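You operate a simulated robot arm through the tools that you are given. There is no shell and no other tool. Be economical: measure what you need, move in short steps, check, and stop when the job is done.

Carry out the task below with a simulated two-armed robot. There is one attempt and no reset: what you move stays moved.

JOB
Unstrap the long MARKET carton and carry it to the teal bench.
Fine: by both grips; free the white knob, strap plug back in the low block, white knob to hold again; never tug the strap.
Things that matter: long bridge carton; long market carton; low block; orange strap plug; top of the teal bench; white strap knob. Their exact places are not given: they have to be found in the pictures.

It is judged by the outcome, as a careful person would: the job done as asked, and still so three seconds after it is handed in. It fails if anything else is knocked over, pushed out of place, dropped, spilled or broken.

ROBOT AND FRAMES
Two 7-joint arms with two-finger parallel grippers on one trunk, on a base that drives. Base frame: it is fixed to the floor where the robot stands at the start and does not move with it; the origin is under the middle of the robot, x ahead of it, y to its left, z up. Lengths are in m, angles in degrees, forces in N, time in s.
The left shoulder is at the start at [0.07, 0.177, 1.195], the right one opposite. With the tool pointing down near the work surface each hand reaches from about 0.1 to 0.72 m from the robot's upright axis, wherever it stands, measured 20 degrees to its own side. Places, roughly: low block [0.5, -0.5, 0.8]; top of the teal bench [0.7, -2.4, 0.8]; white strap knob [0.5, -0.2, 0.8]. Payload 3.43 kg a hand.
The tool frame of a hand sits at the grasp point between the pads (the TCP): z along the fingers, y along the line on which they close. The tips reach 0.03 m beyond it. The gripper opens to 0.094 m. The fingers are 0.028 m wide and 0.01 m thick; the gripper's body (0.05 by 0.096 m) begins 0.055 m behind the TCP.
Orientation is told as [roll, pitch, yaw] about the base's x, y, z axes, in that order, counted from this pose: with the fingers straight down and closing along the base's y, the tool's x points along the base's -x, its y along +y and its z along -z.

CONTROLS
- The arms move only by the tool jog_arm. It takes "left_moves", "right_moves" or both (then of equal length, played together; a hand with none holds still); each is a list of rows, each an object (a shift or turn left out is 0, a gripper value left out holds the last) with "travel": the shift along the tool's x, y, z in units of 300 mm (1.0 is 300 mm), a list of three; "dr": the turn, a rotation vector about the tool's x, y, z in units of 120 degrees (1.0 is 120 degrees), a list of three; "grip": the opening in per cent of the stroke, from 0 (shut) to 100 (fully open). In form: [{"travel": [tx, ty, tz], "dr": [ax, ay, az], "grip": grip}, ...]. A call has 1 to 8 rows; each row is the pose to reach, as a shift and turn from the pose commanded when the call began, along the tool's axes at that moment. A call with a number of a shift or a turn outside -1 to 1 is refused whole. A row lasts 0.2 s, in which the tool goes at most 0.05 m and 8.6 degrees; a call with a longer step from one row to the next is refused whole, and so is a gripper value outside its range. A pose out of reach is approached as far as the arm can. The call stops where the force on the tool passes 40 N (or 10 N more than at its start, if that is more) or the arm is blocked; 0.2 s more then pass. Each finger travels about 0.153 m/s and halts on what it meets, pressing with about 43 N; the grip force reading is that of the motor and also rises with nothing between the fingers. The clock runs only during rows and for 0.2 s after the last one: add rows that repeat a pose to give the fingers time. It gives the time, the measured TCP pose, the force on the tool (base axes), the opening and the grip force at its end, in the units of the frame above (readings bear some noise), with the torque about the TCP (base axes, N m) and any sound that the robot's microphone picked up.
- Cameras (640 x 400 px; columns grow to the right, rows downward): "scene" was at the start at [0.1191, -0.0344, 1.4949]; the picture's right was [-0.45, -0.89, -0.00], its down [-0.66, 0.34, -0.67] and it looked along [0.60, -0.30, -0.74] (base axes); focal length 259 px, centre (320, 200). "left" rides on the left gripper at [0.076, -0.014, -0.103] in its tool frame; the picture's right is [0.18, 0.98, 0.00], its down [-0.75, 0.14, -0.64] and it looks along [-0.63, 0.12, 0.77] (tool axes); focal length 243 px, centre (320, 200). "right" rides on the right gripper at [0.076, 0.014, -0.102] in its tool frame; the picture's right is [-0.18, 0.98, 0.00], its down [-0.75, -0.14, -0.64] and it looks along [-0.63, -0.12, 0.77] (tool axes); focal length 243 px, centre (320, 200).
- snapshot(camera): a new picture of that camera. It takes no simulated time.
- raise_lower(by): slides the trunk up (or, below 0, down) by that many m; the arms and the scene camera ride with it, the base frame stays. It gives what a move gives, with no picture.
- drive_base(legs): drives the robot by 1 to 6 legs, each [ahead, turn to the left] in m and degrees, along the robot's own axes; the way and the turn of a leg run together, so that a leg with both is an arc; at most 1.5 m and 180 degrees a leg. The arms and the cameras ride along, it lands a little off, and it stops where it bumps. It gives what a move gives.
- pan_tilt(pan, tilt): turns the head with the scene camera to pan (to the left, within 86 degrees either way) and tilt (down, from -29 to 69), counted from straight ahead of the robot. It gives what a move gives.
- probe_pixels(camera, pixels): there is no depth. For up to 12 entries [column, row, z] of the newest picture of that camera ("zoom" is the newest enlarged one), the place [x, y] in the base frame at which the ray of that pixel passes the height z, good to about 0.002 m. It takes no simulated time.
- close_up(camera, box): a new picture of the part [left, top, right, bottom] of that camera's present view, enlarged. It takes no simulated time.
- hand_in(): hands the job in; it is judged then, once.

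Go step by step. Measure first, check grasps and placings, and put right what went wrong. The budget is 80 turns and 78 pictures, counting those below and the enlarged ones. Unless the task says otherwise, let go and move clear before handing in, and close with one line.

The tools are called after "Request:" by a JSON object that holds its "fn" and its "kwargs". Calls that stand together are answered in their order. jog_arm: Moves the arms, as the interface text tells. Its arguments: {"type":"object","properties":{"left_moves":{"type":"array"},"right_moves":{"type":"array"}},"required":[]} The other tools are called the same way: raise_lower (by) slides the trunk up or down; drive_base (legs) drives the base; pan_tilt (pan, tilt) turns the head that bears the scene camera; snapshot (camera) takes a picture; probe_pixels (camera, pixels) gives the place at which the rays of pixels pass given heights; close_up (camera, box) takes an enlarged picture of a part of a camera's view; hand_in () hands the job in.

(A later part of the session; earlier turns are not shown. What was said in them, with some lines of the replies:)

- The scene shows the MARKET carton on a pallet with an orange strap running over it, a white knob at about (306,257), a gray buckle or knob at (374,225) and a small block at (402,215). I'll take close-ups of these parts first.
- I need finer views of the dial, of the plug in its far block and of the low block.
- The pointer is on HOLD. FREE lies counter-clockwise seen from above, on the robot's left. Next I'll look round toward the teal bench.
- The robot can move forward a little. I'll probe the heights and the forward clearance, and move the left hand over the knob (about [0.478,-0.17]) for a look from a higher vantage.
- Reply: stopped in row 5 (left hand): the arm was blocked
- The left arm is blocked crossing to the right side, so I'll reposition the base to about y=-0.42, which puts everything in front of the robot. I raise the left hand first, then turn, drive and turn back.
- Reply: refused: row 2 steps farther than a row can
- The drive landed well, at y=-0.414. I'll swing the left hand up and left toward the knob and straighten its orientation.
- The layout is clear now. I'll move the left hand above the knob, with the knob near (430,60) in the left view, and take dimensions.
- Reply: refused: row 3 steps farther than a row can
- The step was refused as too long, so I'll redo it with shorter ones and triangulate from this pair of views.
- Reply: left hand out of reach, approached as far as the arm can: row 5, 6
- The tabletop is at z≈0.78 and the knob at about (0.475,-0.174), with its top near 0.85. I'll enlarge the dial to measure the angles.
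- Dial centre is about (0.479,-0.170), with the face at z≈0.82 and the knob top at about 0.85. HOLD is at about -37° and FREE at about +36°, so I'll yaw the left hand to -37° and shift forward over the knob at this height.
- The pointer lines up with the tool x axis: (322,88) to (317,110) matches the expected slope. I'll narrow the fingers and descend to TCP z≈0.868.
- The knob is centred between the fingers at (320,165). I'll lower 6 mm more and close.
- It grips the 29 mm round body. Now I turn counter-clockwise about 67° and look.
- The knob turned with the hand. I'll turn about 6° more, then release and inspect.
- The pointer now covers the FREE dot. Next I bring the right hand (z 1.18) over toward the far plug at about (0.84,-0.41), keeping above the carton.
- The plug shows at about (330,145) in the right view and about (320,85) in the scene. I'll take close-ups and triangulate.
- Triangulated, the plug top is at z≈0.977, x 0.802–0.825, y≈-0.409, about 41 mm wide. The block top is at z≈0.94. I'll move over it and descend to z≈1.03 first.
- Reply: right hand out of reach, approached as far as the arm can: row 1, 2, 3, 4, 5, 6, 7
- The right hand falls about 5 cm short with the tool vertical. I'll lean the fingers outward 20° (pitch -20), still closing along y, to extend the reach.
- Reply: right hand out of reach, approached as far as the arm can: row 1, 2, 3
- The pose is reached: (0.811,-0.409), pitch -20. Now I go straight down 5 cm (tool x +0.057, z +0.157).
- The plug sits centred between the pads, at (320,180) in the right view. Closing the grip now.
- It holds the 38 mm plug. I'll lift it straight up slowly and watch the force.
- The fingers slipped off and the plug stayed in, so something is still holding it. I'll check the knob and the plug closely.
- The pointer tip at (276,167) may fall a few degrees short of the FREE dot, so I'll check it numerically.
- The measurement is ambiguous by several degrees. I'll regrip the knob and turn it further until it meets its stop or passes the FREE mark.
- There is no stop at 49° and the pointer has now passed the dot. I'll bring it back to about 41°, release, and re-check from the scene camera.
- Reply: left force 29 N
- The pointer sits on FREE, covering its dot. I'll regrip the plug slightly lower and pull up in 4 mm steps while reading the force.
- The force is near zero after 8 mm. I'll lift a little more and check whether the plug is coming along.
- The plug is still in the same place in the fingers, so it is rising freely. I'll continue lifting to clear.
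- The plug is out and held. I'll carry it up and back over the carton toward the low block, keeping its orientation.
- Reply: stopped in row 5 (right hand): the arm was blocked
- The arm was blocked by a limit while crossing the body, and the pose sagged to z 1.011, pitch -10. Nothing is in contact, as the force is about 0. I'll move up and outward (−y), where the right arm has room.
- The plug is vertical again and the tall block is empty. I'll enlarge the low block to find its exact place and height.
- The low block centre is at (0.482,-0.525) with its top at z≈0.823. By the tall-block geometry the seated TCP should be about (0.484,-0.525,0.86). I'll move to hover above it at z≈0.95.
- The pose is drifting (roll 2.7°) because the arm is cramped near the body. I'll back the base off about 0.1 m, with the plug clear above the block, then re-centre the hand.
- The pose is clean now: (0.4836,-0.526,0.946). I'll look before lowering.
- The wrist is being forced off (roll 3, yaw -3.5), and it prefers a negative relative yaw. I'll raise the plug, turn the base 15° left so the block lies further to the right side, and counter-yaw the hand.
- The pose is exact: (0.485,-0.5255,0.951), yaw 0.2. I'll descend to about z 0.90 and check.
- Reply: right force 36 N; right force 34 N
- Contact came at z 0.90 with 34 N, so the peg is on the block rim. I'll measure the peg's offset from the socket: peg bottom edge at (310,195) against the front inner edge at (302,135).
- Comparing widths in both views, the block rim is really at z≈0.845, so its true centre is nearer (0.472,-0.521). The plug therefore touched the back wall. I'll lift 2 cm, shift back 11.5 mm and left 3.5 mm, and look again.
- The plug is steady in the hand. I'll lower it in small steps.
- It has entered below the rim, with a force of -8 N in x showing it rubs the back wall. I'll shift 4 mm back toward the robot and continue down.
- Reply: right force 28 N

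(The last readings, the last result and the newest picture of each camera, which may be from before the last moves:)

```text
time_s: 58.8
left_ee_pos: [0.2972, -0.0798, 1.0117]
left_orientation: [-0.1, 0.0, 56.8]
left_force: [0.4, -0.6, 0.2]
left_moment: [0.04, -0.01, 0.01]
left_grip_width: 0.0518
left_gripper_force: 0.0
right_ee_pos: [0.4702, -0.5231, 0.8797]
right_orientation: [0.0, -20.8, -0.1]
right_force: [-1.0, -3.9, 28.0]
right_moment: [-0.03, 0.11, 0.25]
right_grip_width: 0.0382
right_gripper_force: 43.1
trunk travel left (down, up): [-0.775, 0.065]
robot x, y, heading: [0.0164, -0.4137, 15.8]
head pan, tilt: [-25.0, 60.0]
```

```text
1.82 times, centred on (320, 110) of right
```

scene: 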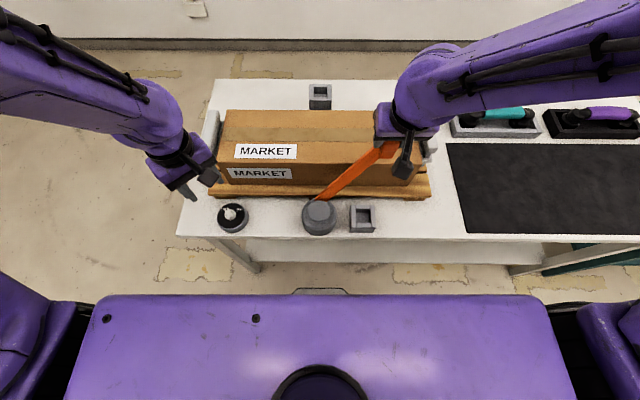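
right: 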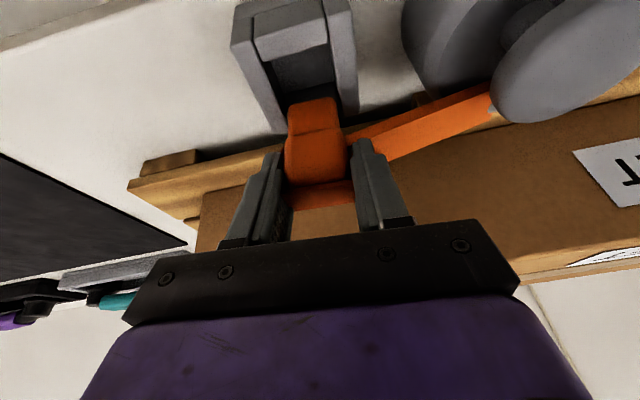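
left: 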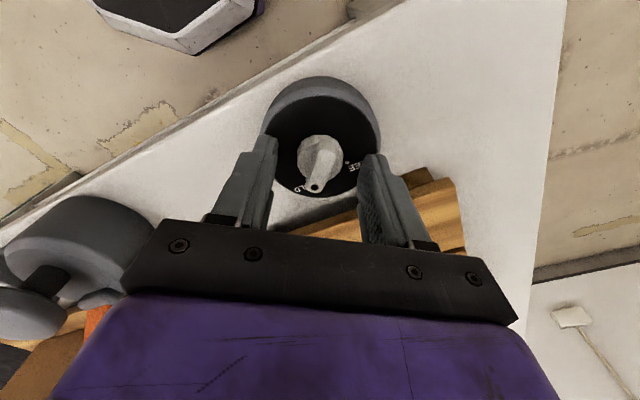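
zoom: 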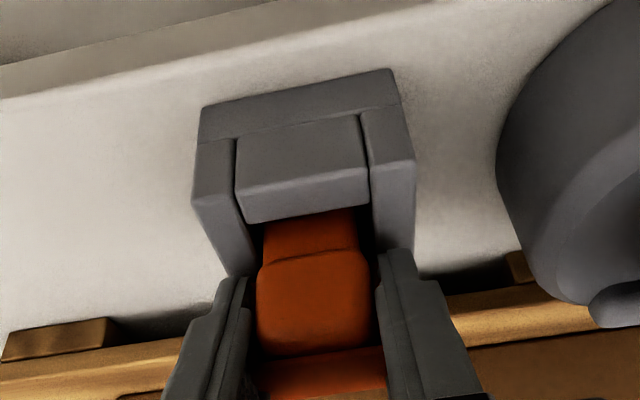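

There is 28 N of contact: the fingertips have reached the rim height, with the plug well inside. I'll ease up 1.5 mm, open, rise and inspect.

Request:
{"fn": "jog_arm", "kwargs": {"right_moves": [{"travel": [-0.0017, 0, -0.005]}, {"travel": [-0.0017, 0, -0.005], "grip": 60}, {"travel": [-0.0017, 0, -0.005]}, {"travel": [-0.015, 0, -0.04]}, {"travel": [-0.07, 0, -0.19]}, {"travel": [-0.11, 0, -0.3]}]}}

Request:
{"fn": "close_up", "kwargs": {"camera": "right", "box": [200, 0, 440, 220]}}

```text
time_s: 60.2
left_ee_pos: [0.2983, -0.0797, 1.0108]
left_orientation: [0.0, 0.0, 56.9]
left_force: [-0.6, 1.3, -0.6]
left_moment: [0.0, 0.04, 0.01]
left_grip_width: 0.0519
left_gripper_force: 0.1
right_ee_pos: [0.4708, -0.5247, 0.975]
right_orientation: [-0.1, -20.2, 0.3]
right_force: [0.0, -0.5, 0.5]
right_moment: [0.02, 0.01, 0.0]
right_grip_width: 0.0564
right_gripper_force: 0.0
trunk travel left (down, up): [-0.775, 0.065]
robot x, y, heading: [0.0149, -0.4124, 15.7]
head pan, tilt: [-25.0, 60.0]
```

```text
1.82 times, centred on (320, 110) of right
```

zoom: 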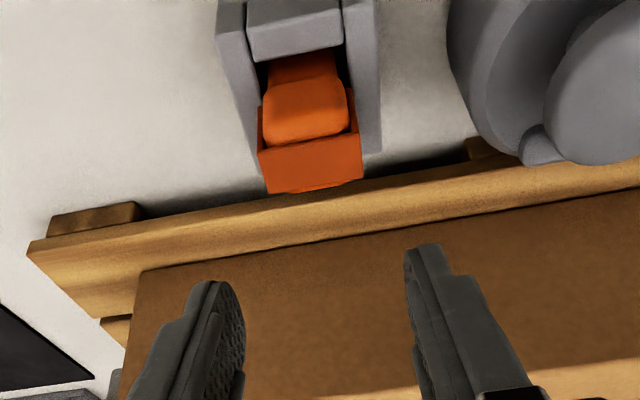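

The plug sits in the low block with the strap reeled in. I'll raise and straighten the right hand, turn the base back, and take one scene picture to verify.

Request:
{"fn": "jog_arm", "kwargs": {"right_moves": [{"travel": [-0.057, 0, -0.157]}, {"travel": [-0.114, -0.1, -0.314], "dr": [0, 0.05, 0]}, {"travel": [-0.12, -0.22, -0.35], "dr": [0, 0.11, 0]}, {"travel": [-0.12, -0.35, -0.38], "dr": [0, 0.167, 0]}]}}

Request:
{"fn": "drive_base", "kwargs": {"legs": [[0, -15.7], [0.03, 0]]}}

Request:
{"fn": "pan_tilt", "kwargs": {"pan": 0, "tilt": 58}}

Request:
{"fn": "snapshot", "kwargs": {"camera": "scene"}}

```text
refused: row 1 steps farther than a row can; nothing moved
```

```text
time_s: 61.9
left_ee_pos: [0.402, -0.1674, 1.0123]
left_orientation: [-0.2, -0.1, 41.3]
left_force: [-0.4, 0.0, 0.6]
left_moment: [-0.01, -0.08, 0.0]
left_grip_width: 0.0516
left_gripper_force: 0.0
right_ee_pos: [0.4487, -0.6415, 0.977]
right_orientation: [0.0, -20.7, -15.5]
right_force: [-0.2, 0.3, -0.5]
right_moment: [-0.01, -0.01, 0.01]
right_grip_width: 0.0562
right_gripper_force: 0.1
trunk travel left (down, up): [-0.775, 0.065]
robot x, y, heading: [0.0378, -0.4104, 0.0]
head pan, tilt: [-25.0, 60.0]
```

```text
time_s: 62.8
left_ee_pos: [0.407, -0.1678, 1.0111]
left_orientation: [0.0, 0.1, 41.3]
left_force: [0.2, 0.9, -0.4]
left_moment: [-0.01, -0.01, 0.0]
left_grip_width: 0.0514
left_gripper_force: 0.1
right_ee_pos: [0.4525, -0.6428, 0.9736]
right_orientation: [-0.1, -20.4, -15.4]
right_force: [-0.4, -0.3, -0.1]
right_moment: [-0.01, -0.01, -0.02]
right_grip_width: 0.0567
right_gripper_force: 0.0
trunk travel left (down, up): [-0.775, 0.065]
robot x, y, heading: [0.0422, -0.4079, 0.4]
head pan, tilt: [0.0, 58.0]
```

```text
10 pictures are left
```

scene: 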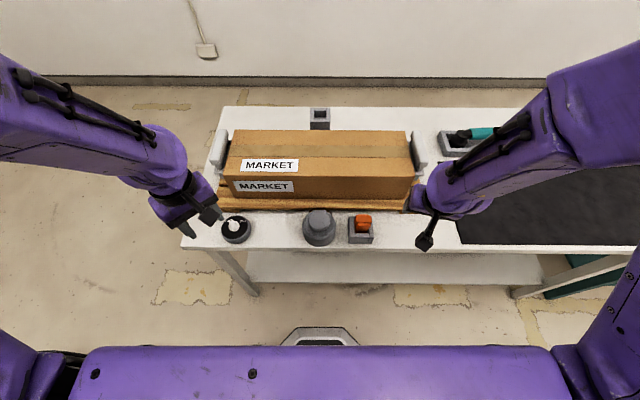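

The plug sits in the low block at (363,222) and the strap is off the carton. Now I return the knob to HOLD: move the left hand over it, descend and grip.

Request:
{"fn": "jog_arm", "kwargs": {"left_moves": [{"travel": [-0.06, -0.054, 0]}, {"travel": [-0.12, -0.108, 0]}, {"travel": [-0.181, -0.163, 0]}, {"travel": [-0.181, -0.163, 0.16]}, {"travel": [-0.181, -0.163, 0.32]}, {"travel": [-0.181, -0.163, 0.44]}, {"travel": [-0.181, -0.163, 0.44]}]}}

```text
time_s: 64.4
left_ee_pos: [0.4781, -0.1696, 0.8789]
left_orientation: [0.0, 0.0, 41.3]
left_force: [0.2, -0.3, -1.0]
left_moment: [0.01, 0.0, 0.03]
left_grip_width: 0.0516
left_gripper_force: 0.1
right_ee_pos: [0.4532, -0.6414, 0.9749]
right_orientation: [-0.1, -20.4, -15.4]
right_force: [-0.7, -0.4, -1.3]
right_moment: [0.01, -0.01, 0.01]
right_grip_width: 0.0563
right_gripper_force: 0.0
trunk travel left (down, up): [-0.775, 0.065]
robot x, y, heading: [0.0418, -0.4126, 0.3]
head pan, tilt: [0.0, 58.0]
```

Request:
{"fn": "jog_arm", "kwargs": {"left_moves": [{"travel": [-0.002, 0, 0.06]}, {"travel": [-0.002, 0, 0.06], "grip": 0}, {"travel": [-0.002, 0, 0.06]}, {"travel": [-0.002, 0, 0.06]}]}}

Request:
{"fn": "jog_arm", "kwargs": {"left_moves": [{"dr": [0, 0, 0.07]}, {"dr": [0, 0, 0.14]}, {"dr": [0, 0, 0.21]}, {"dr": [0, 0, 0.28]}, {"dr": [0, 0, 0.35]}, {"dr": [0, 0, 0.42]}, {"dr": [0, 0, 0.49]}, {"dr": [0, 0, 0.56]}]}}

Request:
{"fn": "jog_arm", "kwargs": {"left_moves": [{"dr": [0, 0, 0.05]}, {"dr": [0, 0, 0.095]}, {"dr": [0, 0, 0.095]}]}}

Request:
{"fn": "jog_arm", "kwargs": {"left_moves": [{"grip": 55}, {}, {"travel": [0, 0, -0.08]}, {"travel": [0, 0, -0.2]}, {"travel": [0, 0, -0.35]}, {"travel": [0, 0, -0.5]}, {"travel": [0, 0, -0.6]}]}}

Request:
{"fn": "close_up", "kwargs": {"camera": "left", "box": [250, 40, 390, 150]}}

```text
time_s: 65.4
left_ee_pos: [0.4811, -0.1692, 0.8599]
left_orientation: [0.0, 0.1, 41.3]
left_force: [2.6, -5.0, -1.4]
left_moment: [-0.13, -0.23, 0.02]
left_grip_width: 0.0292
left_gripper_force: 45.5
right_ee_pos: [0.453, -0.644, 0.9742]
right_orientation: [0.0, -20.3, -15.4]
right_force: [-0.5, -1.2, -0.2]
right_moment: [-0.01, -0.02, 0.0]
right_grip_width: 0.0562
right_gripper_force: 0.0
trunk travel left (down, up): [-0.775, 0.065]
robot x, y, heading: [0.0419, -0.4094, 0.2]
head pan, tilt: [0.0, 58.0]
```

```text
time_s: 67.2
left_ee_pos: [0.4806, -0.1725, 0.8601]
left_orientation: [-0.1, 0.4, -26.2]
left_force: [7.0, -28.1, -10.2]
left_moment: [-0.48, 0.23, 0.03]
left_grip_width: 0.0285
left_gripper_force: 45.3
right_ee_pos: [0.4549, -0.6459, 0.9727]
right_orientation: [0.1, -20.2, -15.3]
right_force: [0.4, -0.2, 0.0]
right_moment: [-0.04, 0.0, -0.01]
right_grip_width: 0.0562
right_gripper_force: 0.0
trunk travel left (down, up): [-0.775, 0.065]
robot x, y, heading: [0.0401, -0.4158, 0.1]
head pan, tilt: [0.0, 58.0]
```

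```text
time_s: 68.0
left_ee_pos: [0.4791, -0.1734, 0.8607]
left_orientation: [-0.1, 0.3, -37.4]
left_force: [-1.5, -24.8, -15.3]
left_moment: [-0.8, 0.1, 0.7]
left_grip_width: 0.0291
left_gripper_force: 45.2
right_ee_pos: [0.4535, -0.6453, 0.9727]
right_orientation: [0.1, -20.4, -15.4]
right_force: [0.4, -0.7, 1.1]
right_moment: [0.0, 0.01, -0.02]
right_grip_width: 0.0567
right_gripper_force: 0.0
trunk travel left (down, up): [-0.775, 0.065]
robot x, y, heading: [0.0406, -0.4112, 0.4]
head pan, tilt: [0.0, 58.0]
```

```text
time_s: 69.6
left_ee_pos: [0.4781, -0.1686, 1.0414]
left_orientation: [-0.1, 0.1, -37.3]
left_force: [0.5, 0.2, 0.1]
left_moment: [0.0, 0.02, 0.02]
left_grip_width: 0.0517
left_gripper_force: 0.1
right_ee_pos: [0.4535, -0.643, 0.9738]
right_orientation: [0.0, -20.4, -15.4]
right_force: [-0.6, 0.7, 0.5]
right_moment: [-0.02, 0.0, -0.03]
right_grip_width: 0.0563
right_gripper_force: 0.0
trunk travel left (down, up): [-0.775, 0.065]
robot x, y, heading: [0.0461, -0.4088, 0.2]
head pan, tilt: [0.0, 58.0]
```

```text
3.64 times, centred on (320, 95) of left
```

zoom: 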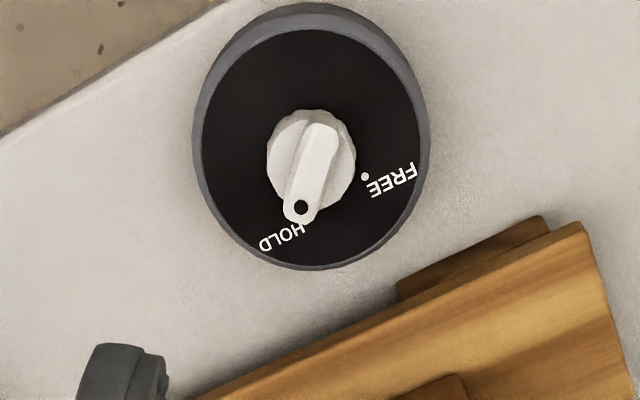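

The pointer is back on HOLD, stopped firmly there with 0.7 N·m. Next I raise and straighten the right hand, and move the left hand back up out of the way.

Request:
{"fn": "jog_arm", "kwargs": {"right_moves": [{"travel": [-0.05, 0, -0.14]}, {"travel": [-0.1, -0.05, -0.27], "dr": [0, 0.055, 0]}, {"travel": [-0.114, -0.15, -0.36], "dr": [0, 0.11, 0]}, {"travel": [-0.114, -0.28, -0.4], "dr": [0, 0.17, 0], "grip": 100}], "left_moves": [{"travel": [0, 0, -0.1], "dr": [0, 0, -0.06]}, {"travel": [0, 0, -0.2], "dr": [0, 0, -0.12]}, {"travel": [0, 0, -0.2], "dr": [0, 0, -0.18]}, {"travel": [0, 0, -0.2], "dr": [0, 0, -0.24], "grip": 100}]}}

Request:
{"fn": "jog_arm", "kwargs": {"right_moves": [{"dr": [0, 0, -0.065]}, {"dr": [0, 0, -0.128]}], "left_moves": [{"dr": [0, 0, -0.05]}, {"dr": [0, 0, -0.071]}]}}

Request:
{"fn": "drive_base", "kwargs": {"legs": [[0.07, 0]]}}

```text
time_s: 70.6
left_ee_pos: [0.4782, -0.1668, 1.1008]
left_orientation: [-0.2, -0.1, -8.3]
left_force: [0.0, 0.5, -1.0]
left_moment: [-0.08, 0.04, -0.06]
left_grip_width: 0.0942
left_gripper_force: 0.0
right_ee_pos: [0.4302, -0.7109, 1.1156]
right_orientation: [-8.3, -4.3, -15.8]
right_force: [-6.7, -12.9, 5.2]
right_moment: [0.96, -0.46, 0.27]
right_grip_width: 0.0941
right_gripper_force: 0.0
right hand out of reach, approached as far as the arm can: row 2, 3
trunk travel left (down, up): [-0.775, 0.065]
robot x, y, heading: [0.0418, -0.411, 0.3]
head pan, tilt: [0.0, 58.0]
```

```text
time_s: 71.2
left_ee_pos: [0.4797, -0.1652, 1.1011]
left_orientation: [-0.2, 0.1, 0.2]
left_force: [-0.3, 0.6, -0.4]
left_moment: [-0.05, 0.01, 0.0]
left_grip_width: 0.0941
left_gripper_force: 0.1
right_ee_pos: [0.4221, -0.7202, 1.1012]
right_orientation: [-0.2, 0.0, 0.1]
right_force: [0.0, 0.5, 0.2]
right_moment: [0.0, 0.03, 0.03]
right_grip_width: 0.0941
right_gripper_force: 0.1
trunk travel left (down, up): [-0.775, 0.065]
robot x, y, heading: [0.041, -0.4099, 0.1]
head pan, tilt: [0.0, 58.0]
```

```text
time_s: 72.2
left_ee_pos: [0.5426, -0.1655, 1.1016]
left_orientation: [0.0, -0.2, 0.2]
left_force: [0.1, -0.9, -0.4]
left_moment: [0.01, -0.01, -0.02]
left_grip_width: 0.094
left_gripper_force: 0.1
right_ee_pos: [0.4873, -0.7183, 1.1015]
right_orientation: [-0.1, -0.3, 0.2]
right_force: [0.5, 0.7, 0.7]
right_moment: [-0.01, -0.07, 0.0]
right_grip_width: 0.0941
right_gripper_force: 0.0
trunk travel left (down, up): [-0.775, 0.065]
robot x, y, heading: [0.1105, -0.4071, 0.3]
head pan, tilt: [0.0, 58.0]
```

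Request:
{"fn": "snapshot", "kwargs": {"camera": "left"}}

Request:
{"fn": "snapshot", "kwargs": {"camera": "right"}}

Request:
{"fn": "close_up", "kwargs": {"camera": "scene", "box": [190, 90, 450, 260]}}

```text
8 pictures are left
```

left: 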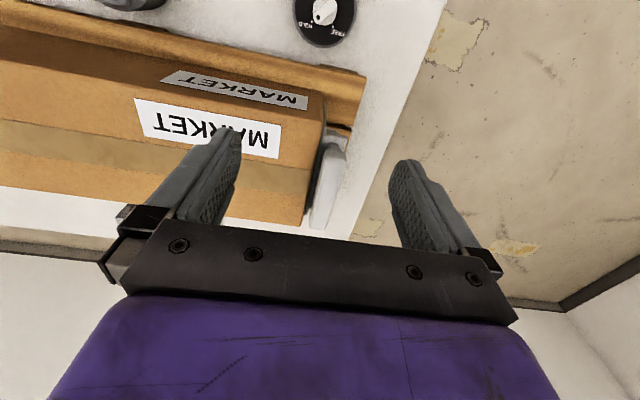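

```text
7 pictures are left
```

right: 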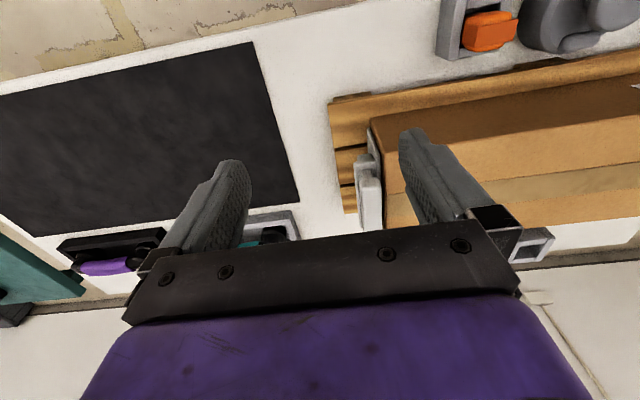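

```text
2.35 times, centred on (320, 175) of scene
```

zoom: 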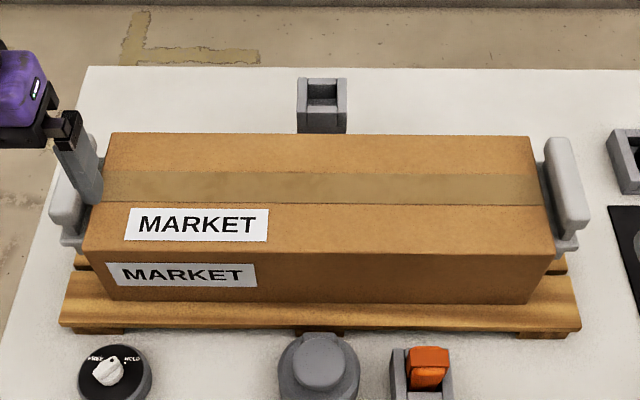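

Request:
{"fn": "probe_pixels", "kwargs": {"camera": "right", "pixels": [[369, 165, 0.88], [369, 165, 0.93], [369, 165, 0.98], [371, 230, 0.88], [371, 230, 0.93], [358, 170, 0.93], [382, 165, 0.93], [388, 228, 0.93]]}}

Request:
{"fn": "probe_pixels", "kwargs": {"camera": "zoom", "pixels": [[573, 226, 0.88], [573, 226, 0.93], [573, 226, 0.98], [557, 141, 0.88], [557, 141, 0.93], [557, 141, 0.98], [557, 232, 0.93], [590, 220, 0.93], [65, 226, 0.88], [65, 226, 0.93], [82, 252, 0.95], [555, 255, 0.95]]}}

Request:
{"fn": "probe_pixels", "kwargs": {"camera": "left", "pixels": [[337, 152, 0.88], [337, 152, 0.93], [318, 228, 0.88], [318, 228, 0.93], [325, 152, 0.93], [346, 155, 0.93], [325, 97, 0.95], [325, 97, 1.0]]}}

```text
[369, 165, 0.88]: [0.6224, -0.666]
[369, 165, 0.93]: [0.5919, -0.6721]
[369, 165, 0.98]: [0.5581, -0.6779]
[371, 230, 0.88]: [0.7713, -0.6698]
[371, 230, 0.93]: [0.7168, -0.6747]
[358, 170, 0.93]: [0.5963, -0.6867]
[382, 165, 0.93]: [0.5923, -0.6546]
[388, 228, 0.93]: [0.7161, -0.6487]
```

```text
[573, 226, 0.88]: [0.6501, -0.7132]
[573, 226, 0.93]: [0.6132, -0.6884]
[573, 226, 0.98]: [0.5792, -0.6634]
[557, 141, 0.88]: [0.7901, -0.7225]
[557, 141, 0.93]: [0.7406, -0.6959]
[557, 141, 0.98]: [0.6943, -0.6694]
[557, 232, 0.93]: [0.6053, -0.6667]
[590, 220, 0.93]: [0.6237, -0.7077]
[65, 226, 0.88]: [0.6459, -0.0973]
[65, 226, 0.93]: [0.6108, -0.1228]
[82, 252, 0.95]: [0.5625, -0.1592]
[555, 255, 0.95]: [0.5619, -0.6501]
```

```text
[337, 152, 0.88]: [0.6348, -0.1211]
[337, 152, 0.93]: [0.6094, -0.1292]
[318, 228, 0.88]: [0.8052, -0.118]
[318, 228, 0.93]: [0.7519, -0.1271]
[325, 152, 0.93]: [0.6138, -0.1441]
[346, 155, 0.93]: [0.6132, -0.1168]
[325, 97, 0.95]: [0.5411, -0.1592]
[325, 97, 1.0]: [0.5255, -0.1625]
```

The bar tops are at z≈0.952, left bar y≈-0.132 and right bar y≈-0.676, both centred at x≈0.655. The carton ends are at y≈-0.159 and -0.650, which leaves a gap of about 12 mm for the inner finger. I'll hover both hands over the bars.

Request:
{"fn": "jog_arm", "kwargs": {"left_moves": [{"travel": [-0.07, 0.04, 0]}, {"travel": [-0.15, 0.08, 0]}, {"travel": [-0.23, 0.112, 0.05]}, {"travel": [-0.3, 0.112, 0.12]}, {"travel": [-0.375, 0.112, 0.2]}, {"travel": [-0.375, 0.112, 0.235]}], "right_moves": [{"travel": [-0.12, 0.04, 0]}, {"travel": [-0.24, 0.08, 0]}, {"travel": [-0.36, 0.12, 0.05]}, {"travel": [-0.46, 0.14, 0.12]}, {"travel": [-0.56, 0.14, 0.2]}, {"travel": [-0.56, 0.14, 0.235]}]}}

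Request:
{"fn": "close_up", "kwargs": {"camera": "left", "box": [230, 60, 410, 200]}}

Request:
{"fn": "close_up", "kwargs": {"camera": "right", "box": [230, 60, 410, 200]}}

```text
time_s: 73.6
left_ee_pos: [0.6602, -0.1316, 1.0301]
left_orientation: [0.0, -0.1, 0.2]
left_force: [0.3, -0.6, 0.5]
left_moment: [0.02, -0.02, -0.03]
left_grip_width: 0.0941
left_gripper_force: 0.0
right_ee_pos: [0.6576, -0.6777, 1.0294]
right_orientation: [0.0, 0.2, 0.3]
right_force: [0.4, -0.4, -0.2]
right_moment: [0.02, -0.01, -0.02]
right_grip_width: 0.094
right_gripper_force: 0.0
trunk travel left (down, up): [-0.775, 0.065]
robot x, y, heading: [0.1114, -0.412, 0.2]
head pan, tilt: [0.0, 58.0]
```

```text
2.86 times, centred on (320, 130) of left
```

zoom: 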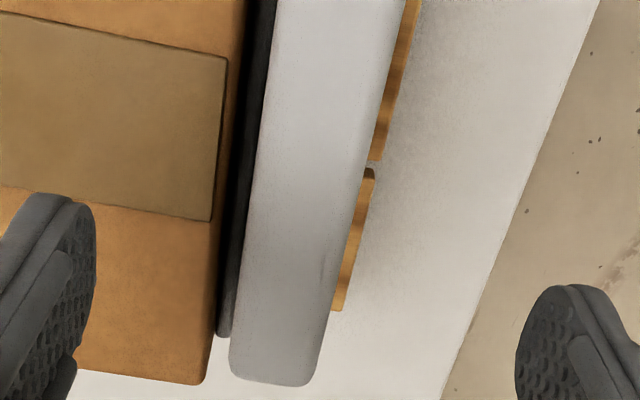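

```text
2.86 times, centred on (320, 130) of right
```

zoom: 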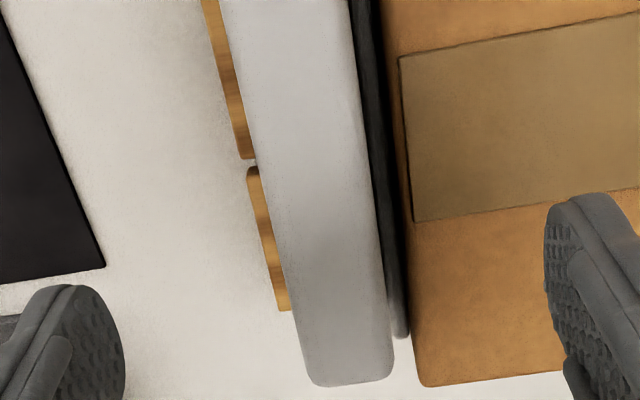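

Request:
{"fn": "probe_pixels", "kwargs": {"camera": "zoom", "pixels": [[281, 250, 0.95], [383, 250, 0.95], [408, 250, 0.95], [350, 384, 0.95], [330, 130, 0.95], [250, 130, 0.95], [366, 130, 0.95], [394, 130, 0.95], [421, 386, 0.95]]}}

Request:
{"fn": "probe_pixels", "kwargs": {"camera": "left", "pixels": [[291.4, 147.5, 0.95], [328.8, 147.5, 0.95], [283.5, 147.5, 0.95], [302, 194, 0.95], [295, 105.5, 0.95], [341, 105.5, 0.95], [288.5, 105.5, 0.95]]}}

```text
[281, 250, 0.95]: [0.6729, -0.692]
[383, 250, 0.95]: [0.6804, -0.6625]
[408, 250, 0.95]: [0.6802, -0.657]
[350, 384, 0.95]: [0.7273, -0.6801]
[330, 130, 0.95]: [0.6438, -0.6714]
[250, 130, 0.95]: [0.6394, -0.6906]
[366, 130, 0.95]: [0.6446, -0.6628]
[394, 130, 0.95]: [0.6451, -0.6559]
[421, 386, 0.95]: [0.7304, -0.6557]
```

```text
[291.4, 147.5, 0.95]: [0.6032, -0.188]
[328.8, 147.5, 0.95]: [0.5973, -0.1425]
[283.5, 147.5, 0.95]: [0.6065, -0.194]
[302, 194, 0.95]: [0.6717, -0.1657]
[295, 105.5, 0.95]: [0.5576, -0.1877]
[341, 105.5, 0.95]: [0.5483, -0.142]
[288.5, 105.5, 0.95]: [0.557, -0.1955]
```

The bars stand about 15 mm proud of the carton top (bar top ≈0.952, carton top ≈0.937), with little gap beside them. I'll descend gently with the fingers straddling each bar, feeling for the carton top.

Request:
{"fn": "jog_arm", "kwargs": {"left_moves": [{"travel": [0, 0, 0.08], "grip": 60}, {"travel": [0, 0, 0.16]}, {"travel": [0, 0, 0.18]}], "right_moves": [{"travel": [0, 0, 0.08], "grip": 60}, {"travel": [0, 0, 0.16]}, {"travel": [0, 0, 0.18]}]}}

Request:
{"fn": "jog_arm", "kwargs": {"left_moves": [{"travel": [0, 0, 0.01]}, {"travel": [0, 0, 0.02]}], "right_moves": [{"travel": [0, 0, 0.01]}, {"travel": [0, 0, 0.02]}]}}

```text
time_s: 74.4
left_ee_pos: [0.6585, -0.1326, 0.9793]
left_orientation: [-0.2, 0.0, 0.3]
left_force: [-0.2, -0.5, 5.7]
left_moment: [-0.18, 0.12, 0.03]
left_grip_width: 0.0567
left_gripper_force: 0.2
right_ee_pos: [0.6598, -0.6756, 0.9789]
right_orientation: [-0.2, -0.5, 0.2]
right_force: [8.3, -0.5, 24.0]
right_moment: [0.7, 0.1, -0.32]
right_grip_width: 0.0558
right_gripper_force: 0.0
trunk travel left (down, up): [-0.775, 0.065]
robot x, y, heading: [0.1095, -0.411, 0.1]
head pan, tilt: [0.0, 58.0]
```

```text
time_s: 74.8
left_ee_pos: [0.6579, -0.1328, 0.9792]
left_orientation: [0.0, -0.7, 0.2]
left_force: [-2.3, 1.3, 9.2]
left_moment: [-0.28, 0.18, -0.13]
left_grip_width: 0.0558
left_gripper_force: 0.2
right_ee_pos: [0.6594, -0.6756, 0.9793]
right_orientation: [0.1, -1.0, 0.3]
right_force: [-5.3, -0.7, 16.7]
right_moment: [0.52, 0.36, 0.2]
right_grip_width: 0.0563
right_gripper_force: 0.1
trunk travel left (down, up): [-0.775, 0.065]
robot x, y, heading: [0.1109, -0.4105, 0.3]
head pan, tilt: [0.0, 58.0]
stopped in row 2 (right hand): the force on the tool passed its limit at 44 N (the readings are from after the stop); the commanded pose is now the measured one
```

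Contact with the inner fingertips (lever ±0.03 m) puts the carton top at z≈0.949. I'll lift 1 mm and close both hands to see whether the bars are gripped.

Request:
{"fn": "jog_arm", "kwargs": {"left_moves": [{"travel": [0, 0, -0.005]}, {"travel": [0, 0, -0.005], "grip": 0}, {"travel": [0, 0, -0.005]}, {"travel": [0, 0, -0.005]}], "right_moves": [{"travel": [0, 0, -0.005]}, {"travel": [0, 0, -0.005], "grip": 0}, {"travel": [0, 0, -0.005]}, {"travel": [0, 0, -0.005]}]}}

```text
time_s: 75.8
left_ee_pos: [0.6595, -0.1359, 0.9789]
left_orientation: [-0.1, -0.5, 0.2]
left_force: [-0.8, -24.3, 7.9]
left_moment: [-0.12, -0.27, -0.43]
left_grip_width: 0.0298
left_gripper_force: 43.4
right_ee_pos: [0.6605, -0.6754, 0.9795]
right_orientation: [0.2, -0.7, 0.1]
right_force: [-1.9, 20.9, 13.2]
right_moment: [0.22, -0.13, -0.53]
right_grip_width: 0.0294
right_gripper_force: 42.8
trunk travel left (down, up): [-0.775, 0.065]
robot x, y, heading: [0.1069, -0.4136, 0.2]
head pan, tilt: [0.0, 58.0]
```

Both bars are gripped at 29.5 mm. I'll relax the sideways strain by 3 mm each and lift gently with both arms.

Request:
{"fn": "jog_arm", "kwargs": {"left_moves": [{"travel": [0, -0.01, 0]}, {"travel": [0, -0.01, -0.01]}, {"travel": [0, -0.01, -0.03]}, {"travel": [0, -0.01, -0.05]}, {"travel": [0, -0.01, -0.05]}], "right_moves": [{"travel": [0, 0.01, 0]}, {"travel": [0, 0.01, -0.01]}, {"travel": [0, 0.01, -0.03]}, {"travel": [0, 0.01, -0.05]}, {"travel": [0, 0.01, -0.05]}]}}

```text
time_s: 77.0
left_ee_pos: [0.6618, -0.1343, 0.9911]
left_orientation: [0.0, -0.1, 0.3]
left_force: [-5.0, 6.7, -7.3]
left_moment: [0.16, 0.08, -1.21]
left_grip_width: 0.0258
left_gripper_force: 42.9
right_ee_pos: [0.6649, -0.6753, 0.9914]
right_orientation: [0.0, -0.6, 0.1]
right_force: [3.4, -6.2, -5.4]
right_moment: [0.43, -0.17, -0.9]
right_grip_width: 0.0256
right_gripper_force: 43.0
trunk travel left (down, up): [-0.775, 0.065]
robot x, y, heading: [0.1145, -0.4125, 0.3]
head pan, tilt: [0.0, 58.0]
```

The width fell from 29.5 to 25.7 mm, so I suspect the pads are sliding up the rounded bar top. I'll check with one picture.

Request:
{"fn": "close_up", "kwargs": {"camera": "right", "box": [230, 60, 410, 200]}}

```text
2.86 times, centred on (320, 130) of right
```

zoom: 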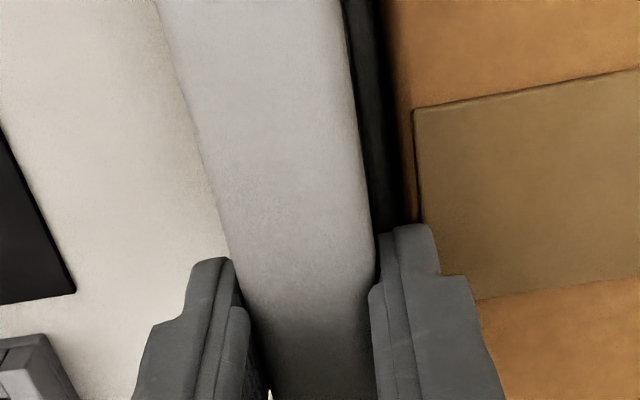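

Request:
{"fn": "jog_arm", "kwargs": {"left_moves": [{"travel": [0, 0, -0.01]}, {"travel": [0, 0, -0.02]}], "right_moves": [{"travel": [0, 0, -0.01]}, {"travel": [0, 0, -0.02]}]}}

```text
time_s: 77.6
left_ee_pos: [0.6623, -0.1342, 0.9987]
left_orientation: [0.1, -0.1, 0.2]
left_force: [-5.6, 14.2, -5.6]
left_moment: [0.33, 0.54, -1.37]
left_grip_width: 0.0258
left_gripper_force: 42.6
right_ee_pos: [0.6638, -0.6736, 0.9982]
right_orientation: [-0.1, -0.5, 0.2]
right_force: [4.7, -14.2, -5.0]
right_moment: [-0.12, -0.57, -1.29]
right_grip_width: 0.0258
right_gripper_force: 43.5
trunk travel left (down, up): [-0.775, 0.065]
robot x, y, heading: [0.1058, -0.4132, 0.4]
head pan, tilt: [0.0, 58.0]
```

The width is steady at 25.8 mm and there's a constant -5 N on each hand, so the carton is lifted (about 1.1 kg). I'll relax the squeeze 1.5 mm per side and raise with arms and trunk to clear the reel and plug.

Request:
{"fn": "jog_arm", "kwargs": {"left_moves": [{"travel": [0, 0.004, -0.02]}, {"travel": [0, 0.004, -0.05]}, {"travel": [0, 0.004, -0.08]}, {"travel": [0, 0.004, -0.11]}, {"travel": [0, 0.004, -0.13]}], "right_moves": [{"travel": [0, -0.004, -0.02]}, {"travel": [0, -0.004, -0.05]}, {"travel": [0, -0.004, -0.08]}, {"travel": [0, -0.004, -0.11]}, {"travel": [0, -0.004, -0.13]}]}}

Request:
{"fn": "raise_lower", "kwargs": {"by": 0.06}}

```text
time_s: 78.8
left_ee_pos: [0.6615, -0.1337, 1.0369]
left_orientation: [0.0, -0.2, 0.3]
left_force: [-5.8, 12.1, -5.6]
left_moment: [0.29, 0.07, -1.4]
left_grip_width: 0.0254
left_gripper_force: 42.9
right_ee_pos: [0.6631, -0.6736, 1.0378]
right_orientation: [0.0, -0.6, 0.2]
right_force: [4.8, -12.7, -5.5]
right_moment: [-0.19, -0.23, -1.51]
right_grip_width: 0.0259
right_gripper_force: 42.7
trunk travel left (down, up): [-0.775, 0.065]
robot x, y, heading: [0.1121, -0.4145, 0.1]
head pan, tilt: [0.0, 58.0]
```

```text
time_s: 79.8
left_ee_pos: [0.662, -0.135, 1.098]
left_orientation: [0.0, -0.2, 0.3]
left_force: [-4.7, 15.3, -5.4]
left_moment: [0.26, -0.04, -1.16]
left_grip_width: 0.026
left_gripper_force: 43.1
right_ee_pos: [0.6636, -0.6738, 1.0961]
right_orientation: [0.0, -0.4, 0.1]
right_force: [5.0, -14.4, -5.6]
right_moment: [-0.26, -0.03, -1.11]
right_grip_width: 0.0258
right_gripper_force: 42.5
trunk travel left (down, up): [-0.835, 0.005]
robot x, y, heading: [0.1117, -0.4104, 0.3]
head pan, tilt: [0.0, 58.0]
```

It's steady. Now I reverse away from the table, turn right, drive along to the bench and turn back left.

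Request:
{"fn": "drive_base", "kwargs": {"legs": [[-0.3, 0], [-0.26, 0]]}}

Request:
{"fn": "drive_base", "kwargs": {"legs": [[0, -45], [0, -45]]}}

```text
time_s: 83.3
left_ee_pos: [0.1172, -0.1361, 1.0953]
left_orientation: [0.0, 0.0, 0.2]
left_force: [-4.6, 19.9, -5.5]
left_moment: [0.36, 0.14, -1.3]
left_grip_width: 0.0259
left_gripper_force: 43.5
right_ee_pos: [0.1171, -0.6751, 1.0952]
right_orientation: [0.0, -0.3, 0.0]
right_force: [4.6, -19.6, -5.3]
right_moment: [-0.35, -0.26, -1.14]
right_grip_width: 0.026
right_gripper_force: 43.1
trunk travel left (down, up): [-0.835, 0.005]
robot x, y, heading: [-0.437, -0.4141, 0.5]
head pan, tilt: [0.0, 58.0]
```

```text
time_s: 87.8
left_ee_pos: [-0.1614, -0.9652, 1.0974]
left_orientation: [0.1, -0.1, -89.9]
left_force: [1.4, 5.1, -5.1]
left_moment: [-0.12, -0.01, -1.21]
left_grip_width: 0.0258
left_gripper_force: 43.3
right_ee_pos: [-0.7011, -0.964, 1.096]
right_orientation: [0.0, -0.6, -90.2]
right_force: [-0.8, -4.5, -4.9]
right_moment: [0.05, -0.03, -1.15]
right_grip_width: 0.0261
right_gripper_force: 43.0
trunk travel left (down, up): [-0.835, 0.005]
robot x, y, heading: [-0.4377, -0.4148, -90.1]
head pan, tilt: [0.0, 58.0]
```

The grips are steady. I drive 1.9 m along, turn to face the bench, and take a picture there.

Request:
{"fn": "drive_base", "kwargs": {"legs": [[1.0, 0], [0.9, 0]]}}

Request:
{"fn": "drive_base", "kwargs": {"legs": [[0, 45], [0, 45], [-0.12, 0]]}}

Request:
{"fn": "pan_tilt", "kwargs": {"pan": 0, "tilt": 32}}

Request:
{"fn": "snapshot", "kwargs": {"camera": "scene"}}

```text
time_s: 97.5
left_ee_pos: [-0.1461, -2.9036, 1.0972]
left_orientation: [0.0, -0.2, -90.1]
left_force: [-1.4, 3.3, -5.3]
left_moment: [-0.04, -0.02, -1.18]
left_grip_width: 0.0258
left_gripper_force: 42.3
right_ee_pos: [-0.6858, -2.903, 1.0973]
right_orientation: [-0.1, -0.5, -90.2]
right_force: [1.4, -4.1, -5.6]
right_moment: [-0.12, 0.01, -1.08]
right_grip_width: 0.026
right_gripper_force: 42.6
trunk travel left (down, up): [-0.835, 0.005]
robot x, y, heading: [-0.4221, -2.3495, -90.2]
head pan, tilt: [0.0, 58.0]
```

```text
time_s: 102.8
left_ee_pos: [0.0207, -2.0849, 1.0953]
left_orientation: [0.0, 0.1, -1.2]
left_force: [-4.2, -0.4, -5.3]
left_moment: [-0.11, 0.04, -1.2]
left_grip_width: 0.0259
left_gripper_force: 42.8
right_ee_pos: [0.0093, -2.6258, 1.0942]
right_orientation: [0.0, -0.4, -1.3]
right_force: [4.5, 1.7, -6.1]
right_moment: [-0.01, -0.08, -0.97]
right_grip_width: 0.0258
right_gripper_force: 43.4
trunk travel left (down, up): [-0.835, 0.005]
robot x, y, heading: [-0.5391, -2.3519, -1.1]
head pan, tilt: [0.0, 58.0]
```

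```text
time_s: 103.7
left_ee_pos: [0.0162, -2.0883, 1.0976]
left_orientation: [0.0, -0.2, -1.2]
left_force: [-4.0, -0.9, -5.0]
left_moment: [-0.22, -0.38, -1.23]
left_grip_width: 0.0258
left_gripper_force: 43.0
right_ee_pos: [0.0069, -2.6265, 1.0971]
right_orientation: [0.0, -0.5, -1.2]
right_force: [4.3, -0.2, -6.1]
right_moment: [-0.12, 0.31, -0.87]
right_grip_width: 0.0254
right_gripper_force: 43.2
trunk travel left (down, up): [-0.835, 0.005]
robot x, y, heading: [-0.5415, -2.3501, -1.1]
head pan, tilt: [0.0, 32.0]
```

```text
2 pictures are left
```

scene: 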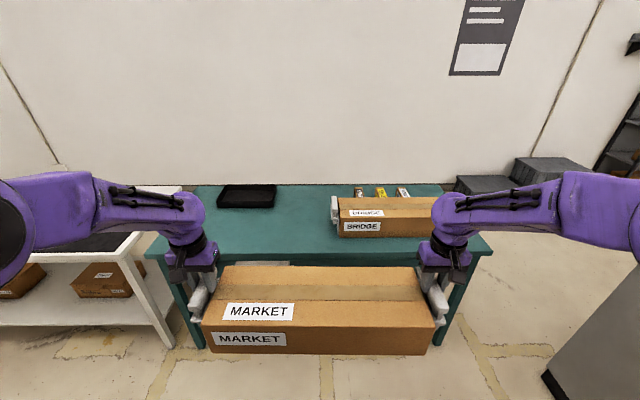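

The picture shows the teal bench ahead with the BRIDGE carton at the right rear (338–435,195–238), a tray at the left rear (218–275,185–208) and free space at left and front. I'll probe the bench coordinates.

Request:
{"fn": "probe_pixels", "kwargs": {"camera": "scene", "pixels": [[147, 253, 0.8], [492, 252, 0.8], [340, 239, 0.8], [434, 238, 0.8], [218, 208, 0.8], [275, 208, 0.8], [320, 185, 0.8], [195, 186, 0.8], [332, 222, 0.85], [212, 268, 1.07], [235, 265, 1.07], [420, 268, 1.07]]}}

```text
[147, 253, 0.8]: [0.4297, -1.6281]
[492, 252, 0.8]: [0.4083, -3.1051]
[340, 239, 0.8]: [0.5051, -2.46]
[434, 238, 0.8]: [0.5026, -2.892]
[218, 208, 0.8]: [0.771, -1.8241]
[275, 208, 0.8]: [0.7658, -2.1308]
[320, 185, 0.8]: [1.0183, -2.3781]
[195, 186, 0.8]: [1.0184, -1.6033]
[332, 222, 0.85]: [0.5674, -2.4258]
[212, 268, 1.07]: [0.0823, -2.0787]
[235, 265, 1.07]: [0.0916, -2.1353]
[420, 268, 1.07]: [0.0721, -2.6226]
```

Free bench area is y -1.65…-2.40, x 0.42…0.75. I'll aim for the carton centre at (0.58,-2.03), so I shift the base 0.32 m left, then drive forward.

Request:
{"fn": "drive_base", "kwargs": {"legs": [[0, 46], [0, 45.1], [0.32, 0], [0, -45], [0, -45]]}}

```text
time_s: 114.1
left_ee_pos: [0.0098, -1.7425, 1.0963]
left_orientation: [0.0, -0.1, 1.3]
left_force: [-4.1, -0.9, -5.9]
left_moment: [-0.02, 0.05, -1.21]
left_grip_width: 0.0259
left_gripper_force: 42.6
right_ee_pos: [0.0208, -2.2818, 1.0957]
right_orientation: [0.0, -0.5, 1.0]
right_force: [3.3, 0.7, -6.9]
right_moment: [0.1, -0.07, -0.93]
right_grip_width: 0.0258
right_gripper_force: 43.6
trunk travel left (down, up): [-0.835, 0.005]
robot x, y, heading: [-0.5381, -2.0283, 1.4]
head pan, tilt: [0.0, 32.0]
```

Request:
{"fn": "drive_base", "kwargs": {"legs": [[0.0, -1.3], [0.3, 0], [0.26, 0]]}}

Request:
{"fn": "raise_lower", "kwargs": {"by": -0.09}}

```text
time_s: 118.0
left_ee_pos: [0.5782, -1.7616, 1.0966]
left_orientation: [0.0, -0.2, -0.5]
left_force: [-4.6, -0.9, -4.5]
left_moment: [0.01, 0.21, -1.16]
left_grip_width: 0.0261
left_gripper_force: 43.0
right_ee_pos: [0.5737, -2.3013, 1.0966]
right_orientation: [0.0, -0.5, -0.7]
right_force: [4.5, 1.3, -4.7]
right_moment: [0.02, -0.26, -0.91]
right_grip_width: 0.0259
right_gripper_force: 43.4
trunk travel left (down, up): [-0.835, 0.005]
robot x, y, heading: [0.026, -2.0328, -0.4]
head pan, tilt: [0.0, 32.0]
```

```text
time_s: 119.2
left_ee_pos: [0.5786, -1.7618, 1.0064]
left_orientation: [-0.1, -0.1, -0.6]
left_force: [-3.4, -1.3, -4.3]
left_moment: [-0.15, -0.22, -1.09]
left_grip_width: 0.0258
left_gripper_force: 42.7
right_ee_pos: [0.5749, -2.3016, 1.0066]
right_orientation: [0.0, -0.5, -0.8]
right_force: [3.5, 0.1, -6.3]
right_moment: [-0.14, 0.13, -0.84]
right_grip_width: 0.0257
right_gripper_force: 43.2
trunk travel left (down, up): [-0.745, 0.095]
robot x, y, heading: [0.0254, -2.0325, -0.2]
head pan, tilt: [0.0, 32.0]
```

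Still holding about 5 N per hand. I'll lower with both arms in small steps, watching for bench contact.

Request:
{"fn": "jog_arm", "kwargs": {"left_moves": [{"travel": [0, 0, 0.04]}, {"travel": [0, 0, 0.08]}, {"travel": [0, 0, 0.12]}, {"travel": [0, 0, 0.14]}], "right_moves": [{"travel": [0, 0, 0.04]}, {"travel": [0, 0, 0.08]}, {"travel": [0, 0, 0.12]}, {"travel": [0, 0, 0.14]}]}}

Request:
{"fn": "jog_arm", "kwargs": {"left_moves": [{"travel": [0, 0, 0.015]}, {"travel": [0, 0, 0.03]}], "right_moves": [{"travel": [0, 0, 0.015]}, {"travel": [0, 0, 0.03]}]}}

```text
time_s: 120.2
left_ee_pos: [0.5801, -1.7621, 0.9644]
left_orientation: [0.1, 0.0, -0.6]
left_force: [-2.4, 5.9, -4.7]
left_moment: [-0.08, 0.69, -0.84]
left_grip_width: 0.0261
left_gripper_force: 43.2
right_ee_pos: [0.5755, -2.3019, 0.9645]
right_orientation: [0.0, -0.4, -0.7]
right_force: [4.2, -6.0, -5.9]
right_moment: [-0.43, -0.73, -0.63]
right_grip_width: 0.0255
right_gripper_force: 43.1
trunk travel left (down, up): [-0.745, 0.095]
robot x, y, heading: [0.0257, -2.032, -0.1]
head pan, tilt: [0.0, 32.0]
```

```text
time_s: 120.8
left_ee_pos: [0.5802, -1.761, 0.9551]
left_orientation: [0.0, -0.1, -0.7]
left_force: [-5.2, 7.5, -6.7]
left_moment: [0.01, 0.09, -1.27]
left_grip_width: 0.0258
left_gripper_force: 43.1
right_ee_pos: [0.574, -2.301, 0.9554]
right_orientation: [0.0, -0.5, -0.7]
right_force: [4.3, -6.7, -5.9]
right_moment: [-0.07, -0.13, -1.15]
right_grip_width: 0.0259
right_gripper_force: 42.9
trunk travel left (down, up): [-0.745, 0.095]
robot x, y, heading: [0.0246, -2.0304, -0.3]
head pan, tilt: [0.0, 32.0]
```

Request:
{"fn": "jog_arm", "kwargs": {"left_moves": [{"travel": [0, 0, 0.015]}, {"travel": [0, 0, 0.03]}], "right_moves": [{"travel": [0, 0, 0.015]}, {"travel": [0, 0, 0.03]}]}}

Request:
{"fn": "jog_arm", "kwargs": {"left_moves": [{"travel": [0, 0, 0.015]}, {"travel": [0, 0, 0.025]}], "right_moves": [{"travel": [0, 0, 0.015]}, {"travel": [0, 0, 0.025]}]}}

```text
time_s: 121.4
left_ee_pos: [0.5796, -1.7611, 0.9474]
left_orientation: [0.1, -0.2, -0.6]
left_force: [-1.7, 8.3, 2.2]
left_moment: [0.31, 1.02, -1.13]
left_grip_width: 0.026
left_gripper_force: 43.0
right_ee_pos: [0.5731, -2.3022, 0.9472]
right_orientation: [0.0, -0.6, -0.6]
right_force: [5.1, -8.0, -3.3]
right_moment: [-0.04, -0.58, -0.82]
right_grip_width: 0.026
right_gripper_force: 43.5
trunk travel left (down, up): [-0.745, 0.095]
robot x, y, heading: [0.0232, -2.0324, -0.6]
head pan, tilt: [0.0, 32.0]
```

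```text
time_s: 122.2
left_ee_pos: [0.5788, -1.7622, 0.9475]
left_orientation: [0.1, -1.1, -0.7]
left_force: [-2.4, 0.0, 17.0]
left_moment: [0.25, 1.56, -0.75]
left_grip_width: 0.0258
left_gripper_force: 42.7
right_ee_pos: [0.5723, -2.3016, 0.9468]
right_orientation: [0.2, -1.5, -0.7]
right_force: [-2.1, -0.1, 19.1]
right_moment: [0.21, 1.59, -0.52]
right_grip_width: 0.0259
right_gripper_force: 43.0
trunk travel left (down, up): [-0.745, 0.095]
robot x, y, heading: [0.026, -2.0323, -0.4]
head pan, tilt: [0.0, 32.0]
stopped in row 2 (right hand): the force on the tool passed its limit at 42 N (the readings are from after the stop); the commanded pose is now the measured one
```

The carton stands on the bench, contacting at TCP 0.947 and pushing up on both hands. I'll ease off, open both grippers and rise straight up.

Request:
{"fn": "jog_arm", "kwargs": {"left_moves": [{"travel": [0, 0, -0.003]}, {"travel": [0, 0, -0.003], "grip": 45}, {"travel": [0, 0, -0.003]}, {"travel": [0, 0, -0.003]}, {"travel": [0, 0, -0.1]}, {"travel": [0, 0, -0.25]}, {"travel": [0, 0, -0.4]}], "right_moves": [{"travel": [0, 0, -0.003]}, {"travel": [0, 0, -0.003], "grip": 45}, {"travel": [0, 0, -0.003]}, {"travel": [0, 0, -0.003]}, {"travel": [0, 0, -0.1]}, {"travel": [0, 0, -0.25]}, {"travel": [0, 0, -0.4]}]}}

Request:
{"fn": "drive_base", "kwargs": {"legs": [[-0.4, 0]]}}

Request:
{"fn": "snapshot", "kwargs": {"camera": "scene"}}

```text
time_s: 123.8
left_ee_pos: [0.5797, -1.7602, 1.0639]
left_orientation: [0.1, -0.9, -0.6]
left_force: [-0.4, -0.6, 1.0]
left_moment: [0.02, 0.0, 0.0]
left_grip_width: 0.0422
left_gripper_force: 0.0
right_ee_pos: [0.572, -2.3008, 1.0642]
right_orientation: [0.0, -1.1, -0.8]
right_force: [-0.2, 0.5, -0.1]
right_moment: [0.01, 0.01, -0.01]
right_grip_width: 0.0424
right_gripper_force: 0.1
trunk travel left (down, up): [-0.745, 0.095]
robot x, y, heading: [0.0222, -2.0347, -0.6]
head pan, tilt: [0.0, 32.0]
```

```text
time_s: 126.2
left_ee_pos: [0.1826, -1.7538, 1.0626]
left_orientation: [0.0, -0.7, -0.1]
left_force: [0.8, 0.7, 0.1]
left_moment: [0.01, 0.03, 0.03]
left_grip_width: 0.0424
left_gripper_force: 0.1
right_ee_pos: [0.1796, -2.2931, 1.0632]
right_orientation: [0.1, -1.0, -0.2]
right_force: [0.1, 0.4, 0.4]
right_moment: [0.02, -0.01, -0.03]
right_grip_width: 0.0423
right_gripper_force: 0.0
trunk travel left (down, up): [-0.745, 0.095]
robot x, y, heading: [-0.3706, -2.0277, -0.1]
head pan, tilt: [0.0, 32.0]
```

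```text
1 pictures are left
```

scene: 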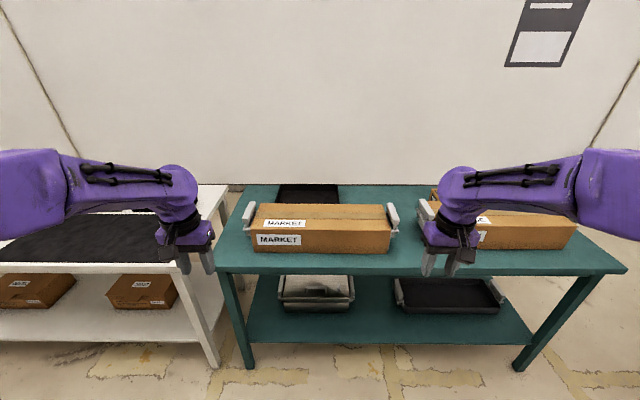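

The picture shows the MARKET carton flat on the teal bench, clear of the BRIDGE carton and the tray, and both hands are free. I'm handing in.

Request:
{"fn": "hand_in", "kwargs": {}}

```text
The job is handed in.
```

The MARKET carton now stands on the teal bench, carried there by both grips, with the strap plug in the low block and the white knob back on HOLD. On the first pull the plug did not come out and my fingers slipped off it. I turned the knob a little further onto FREE, and the second pull met almost no force.
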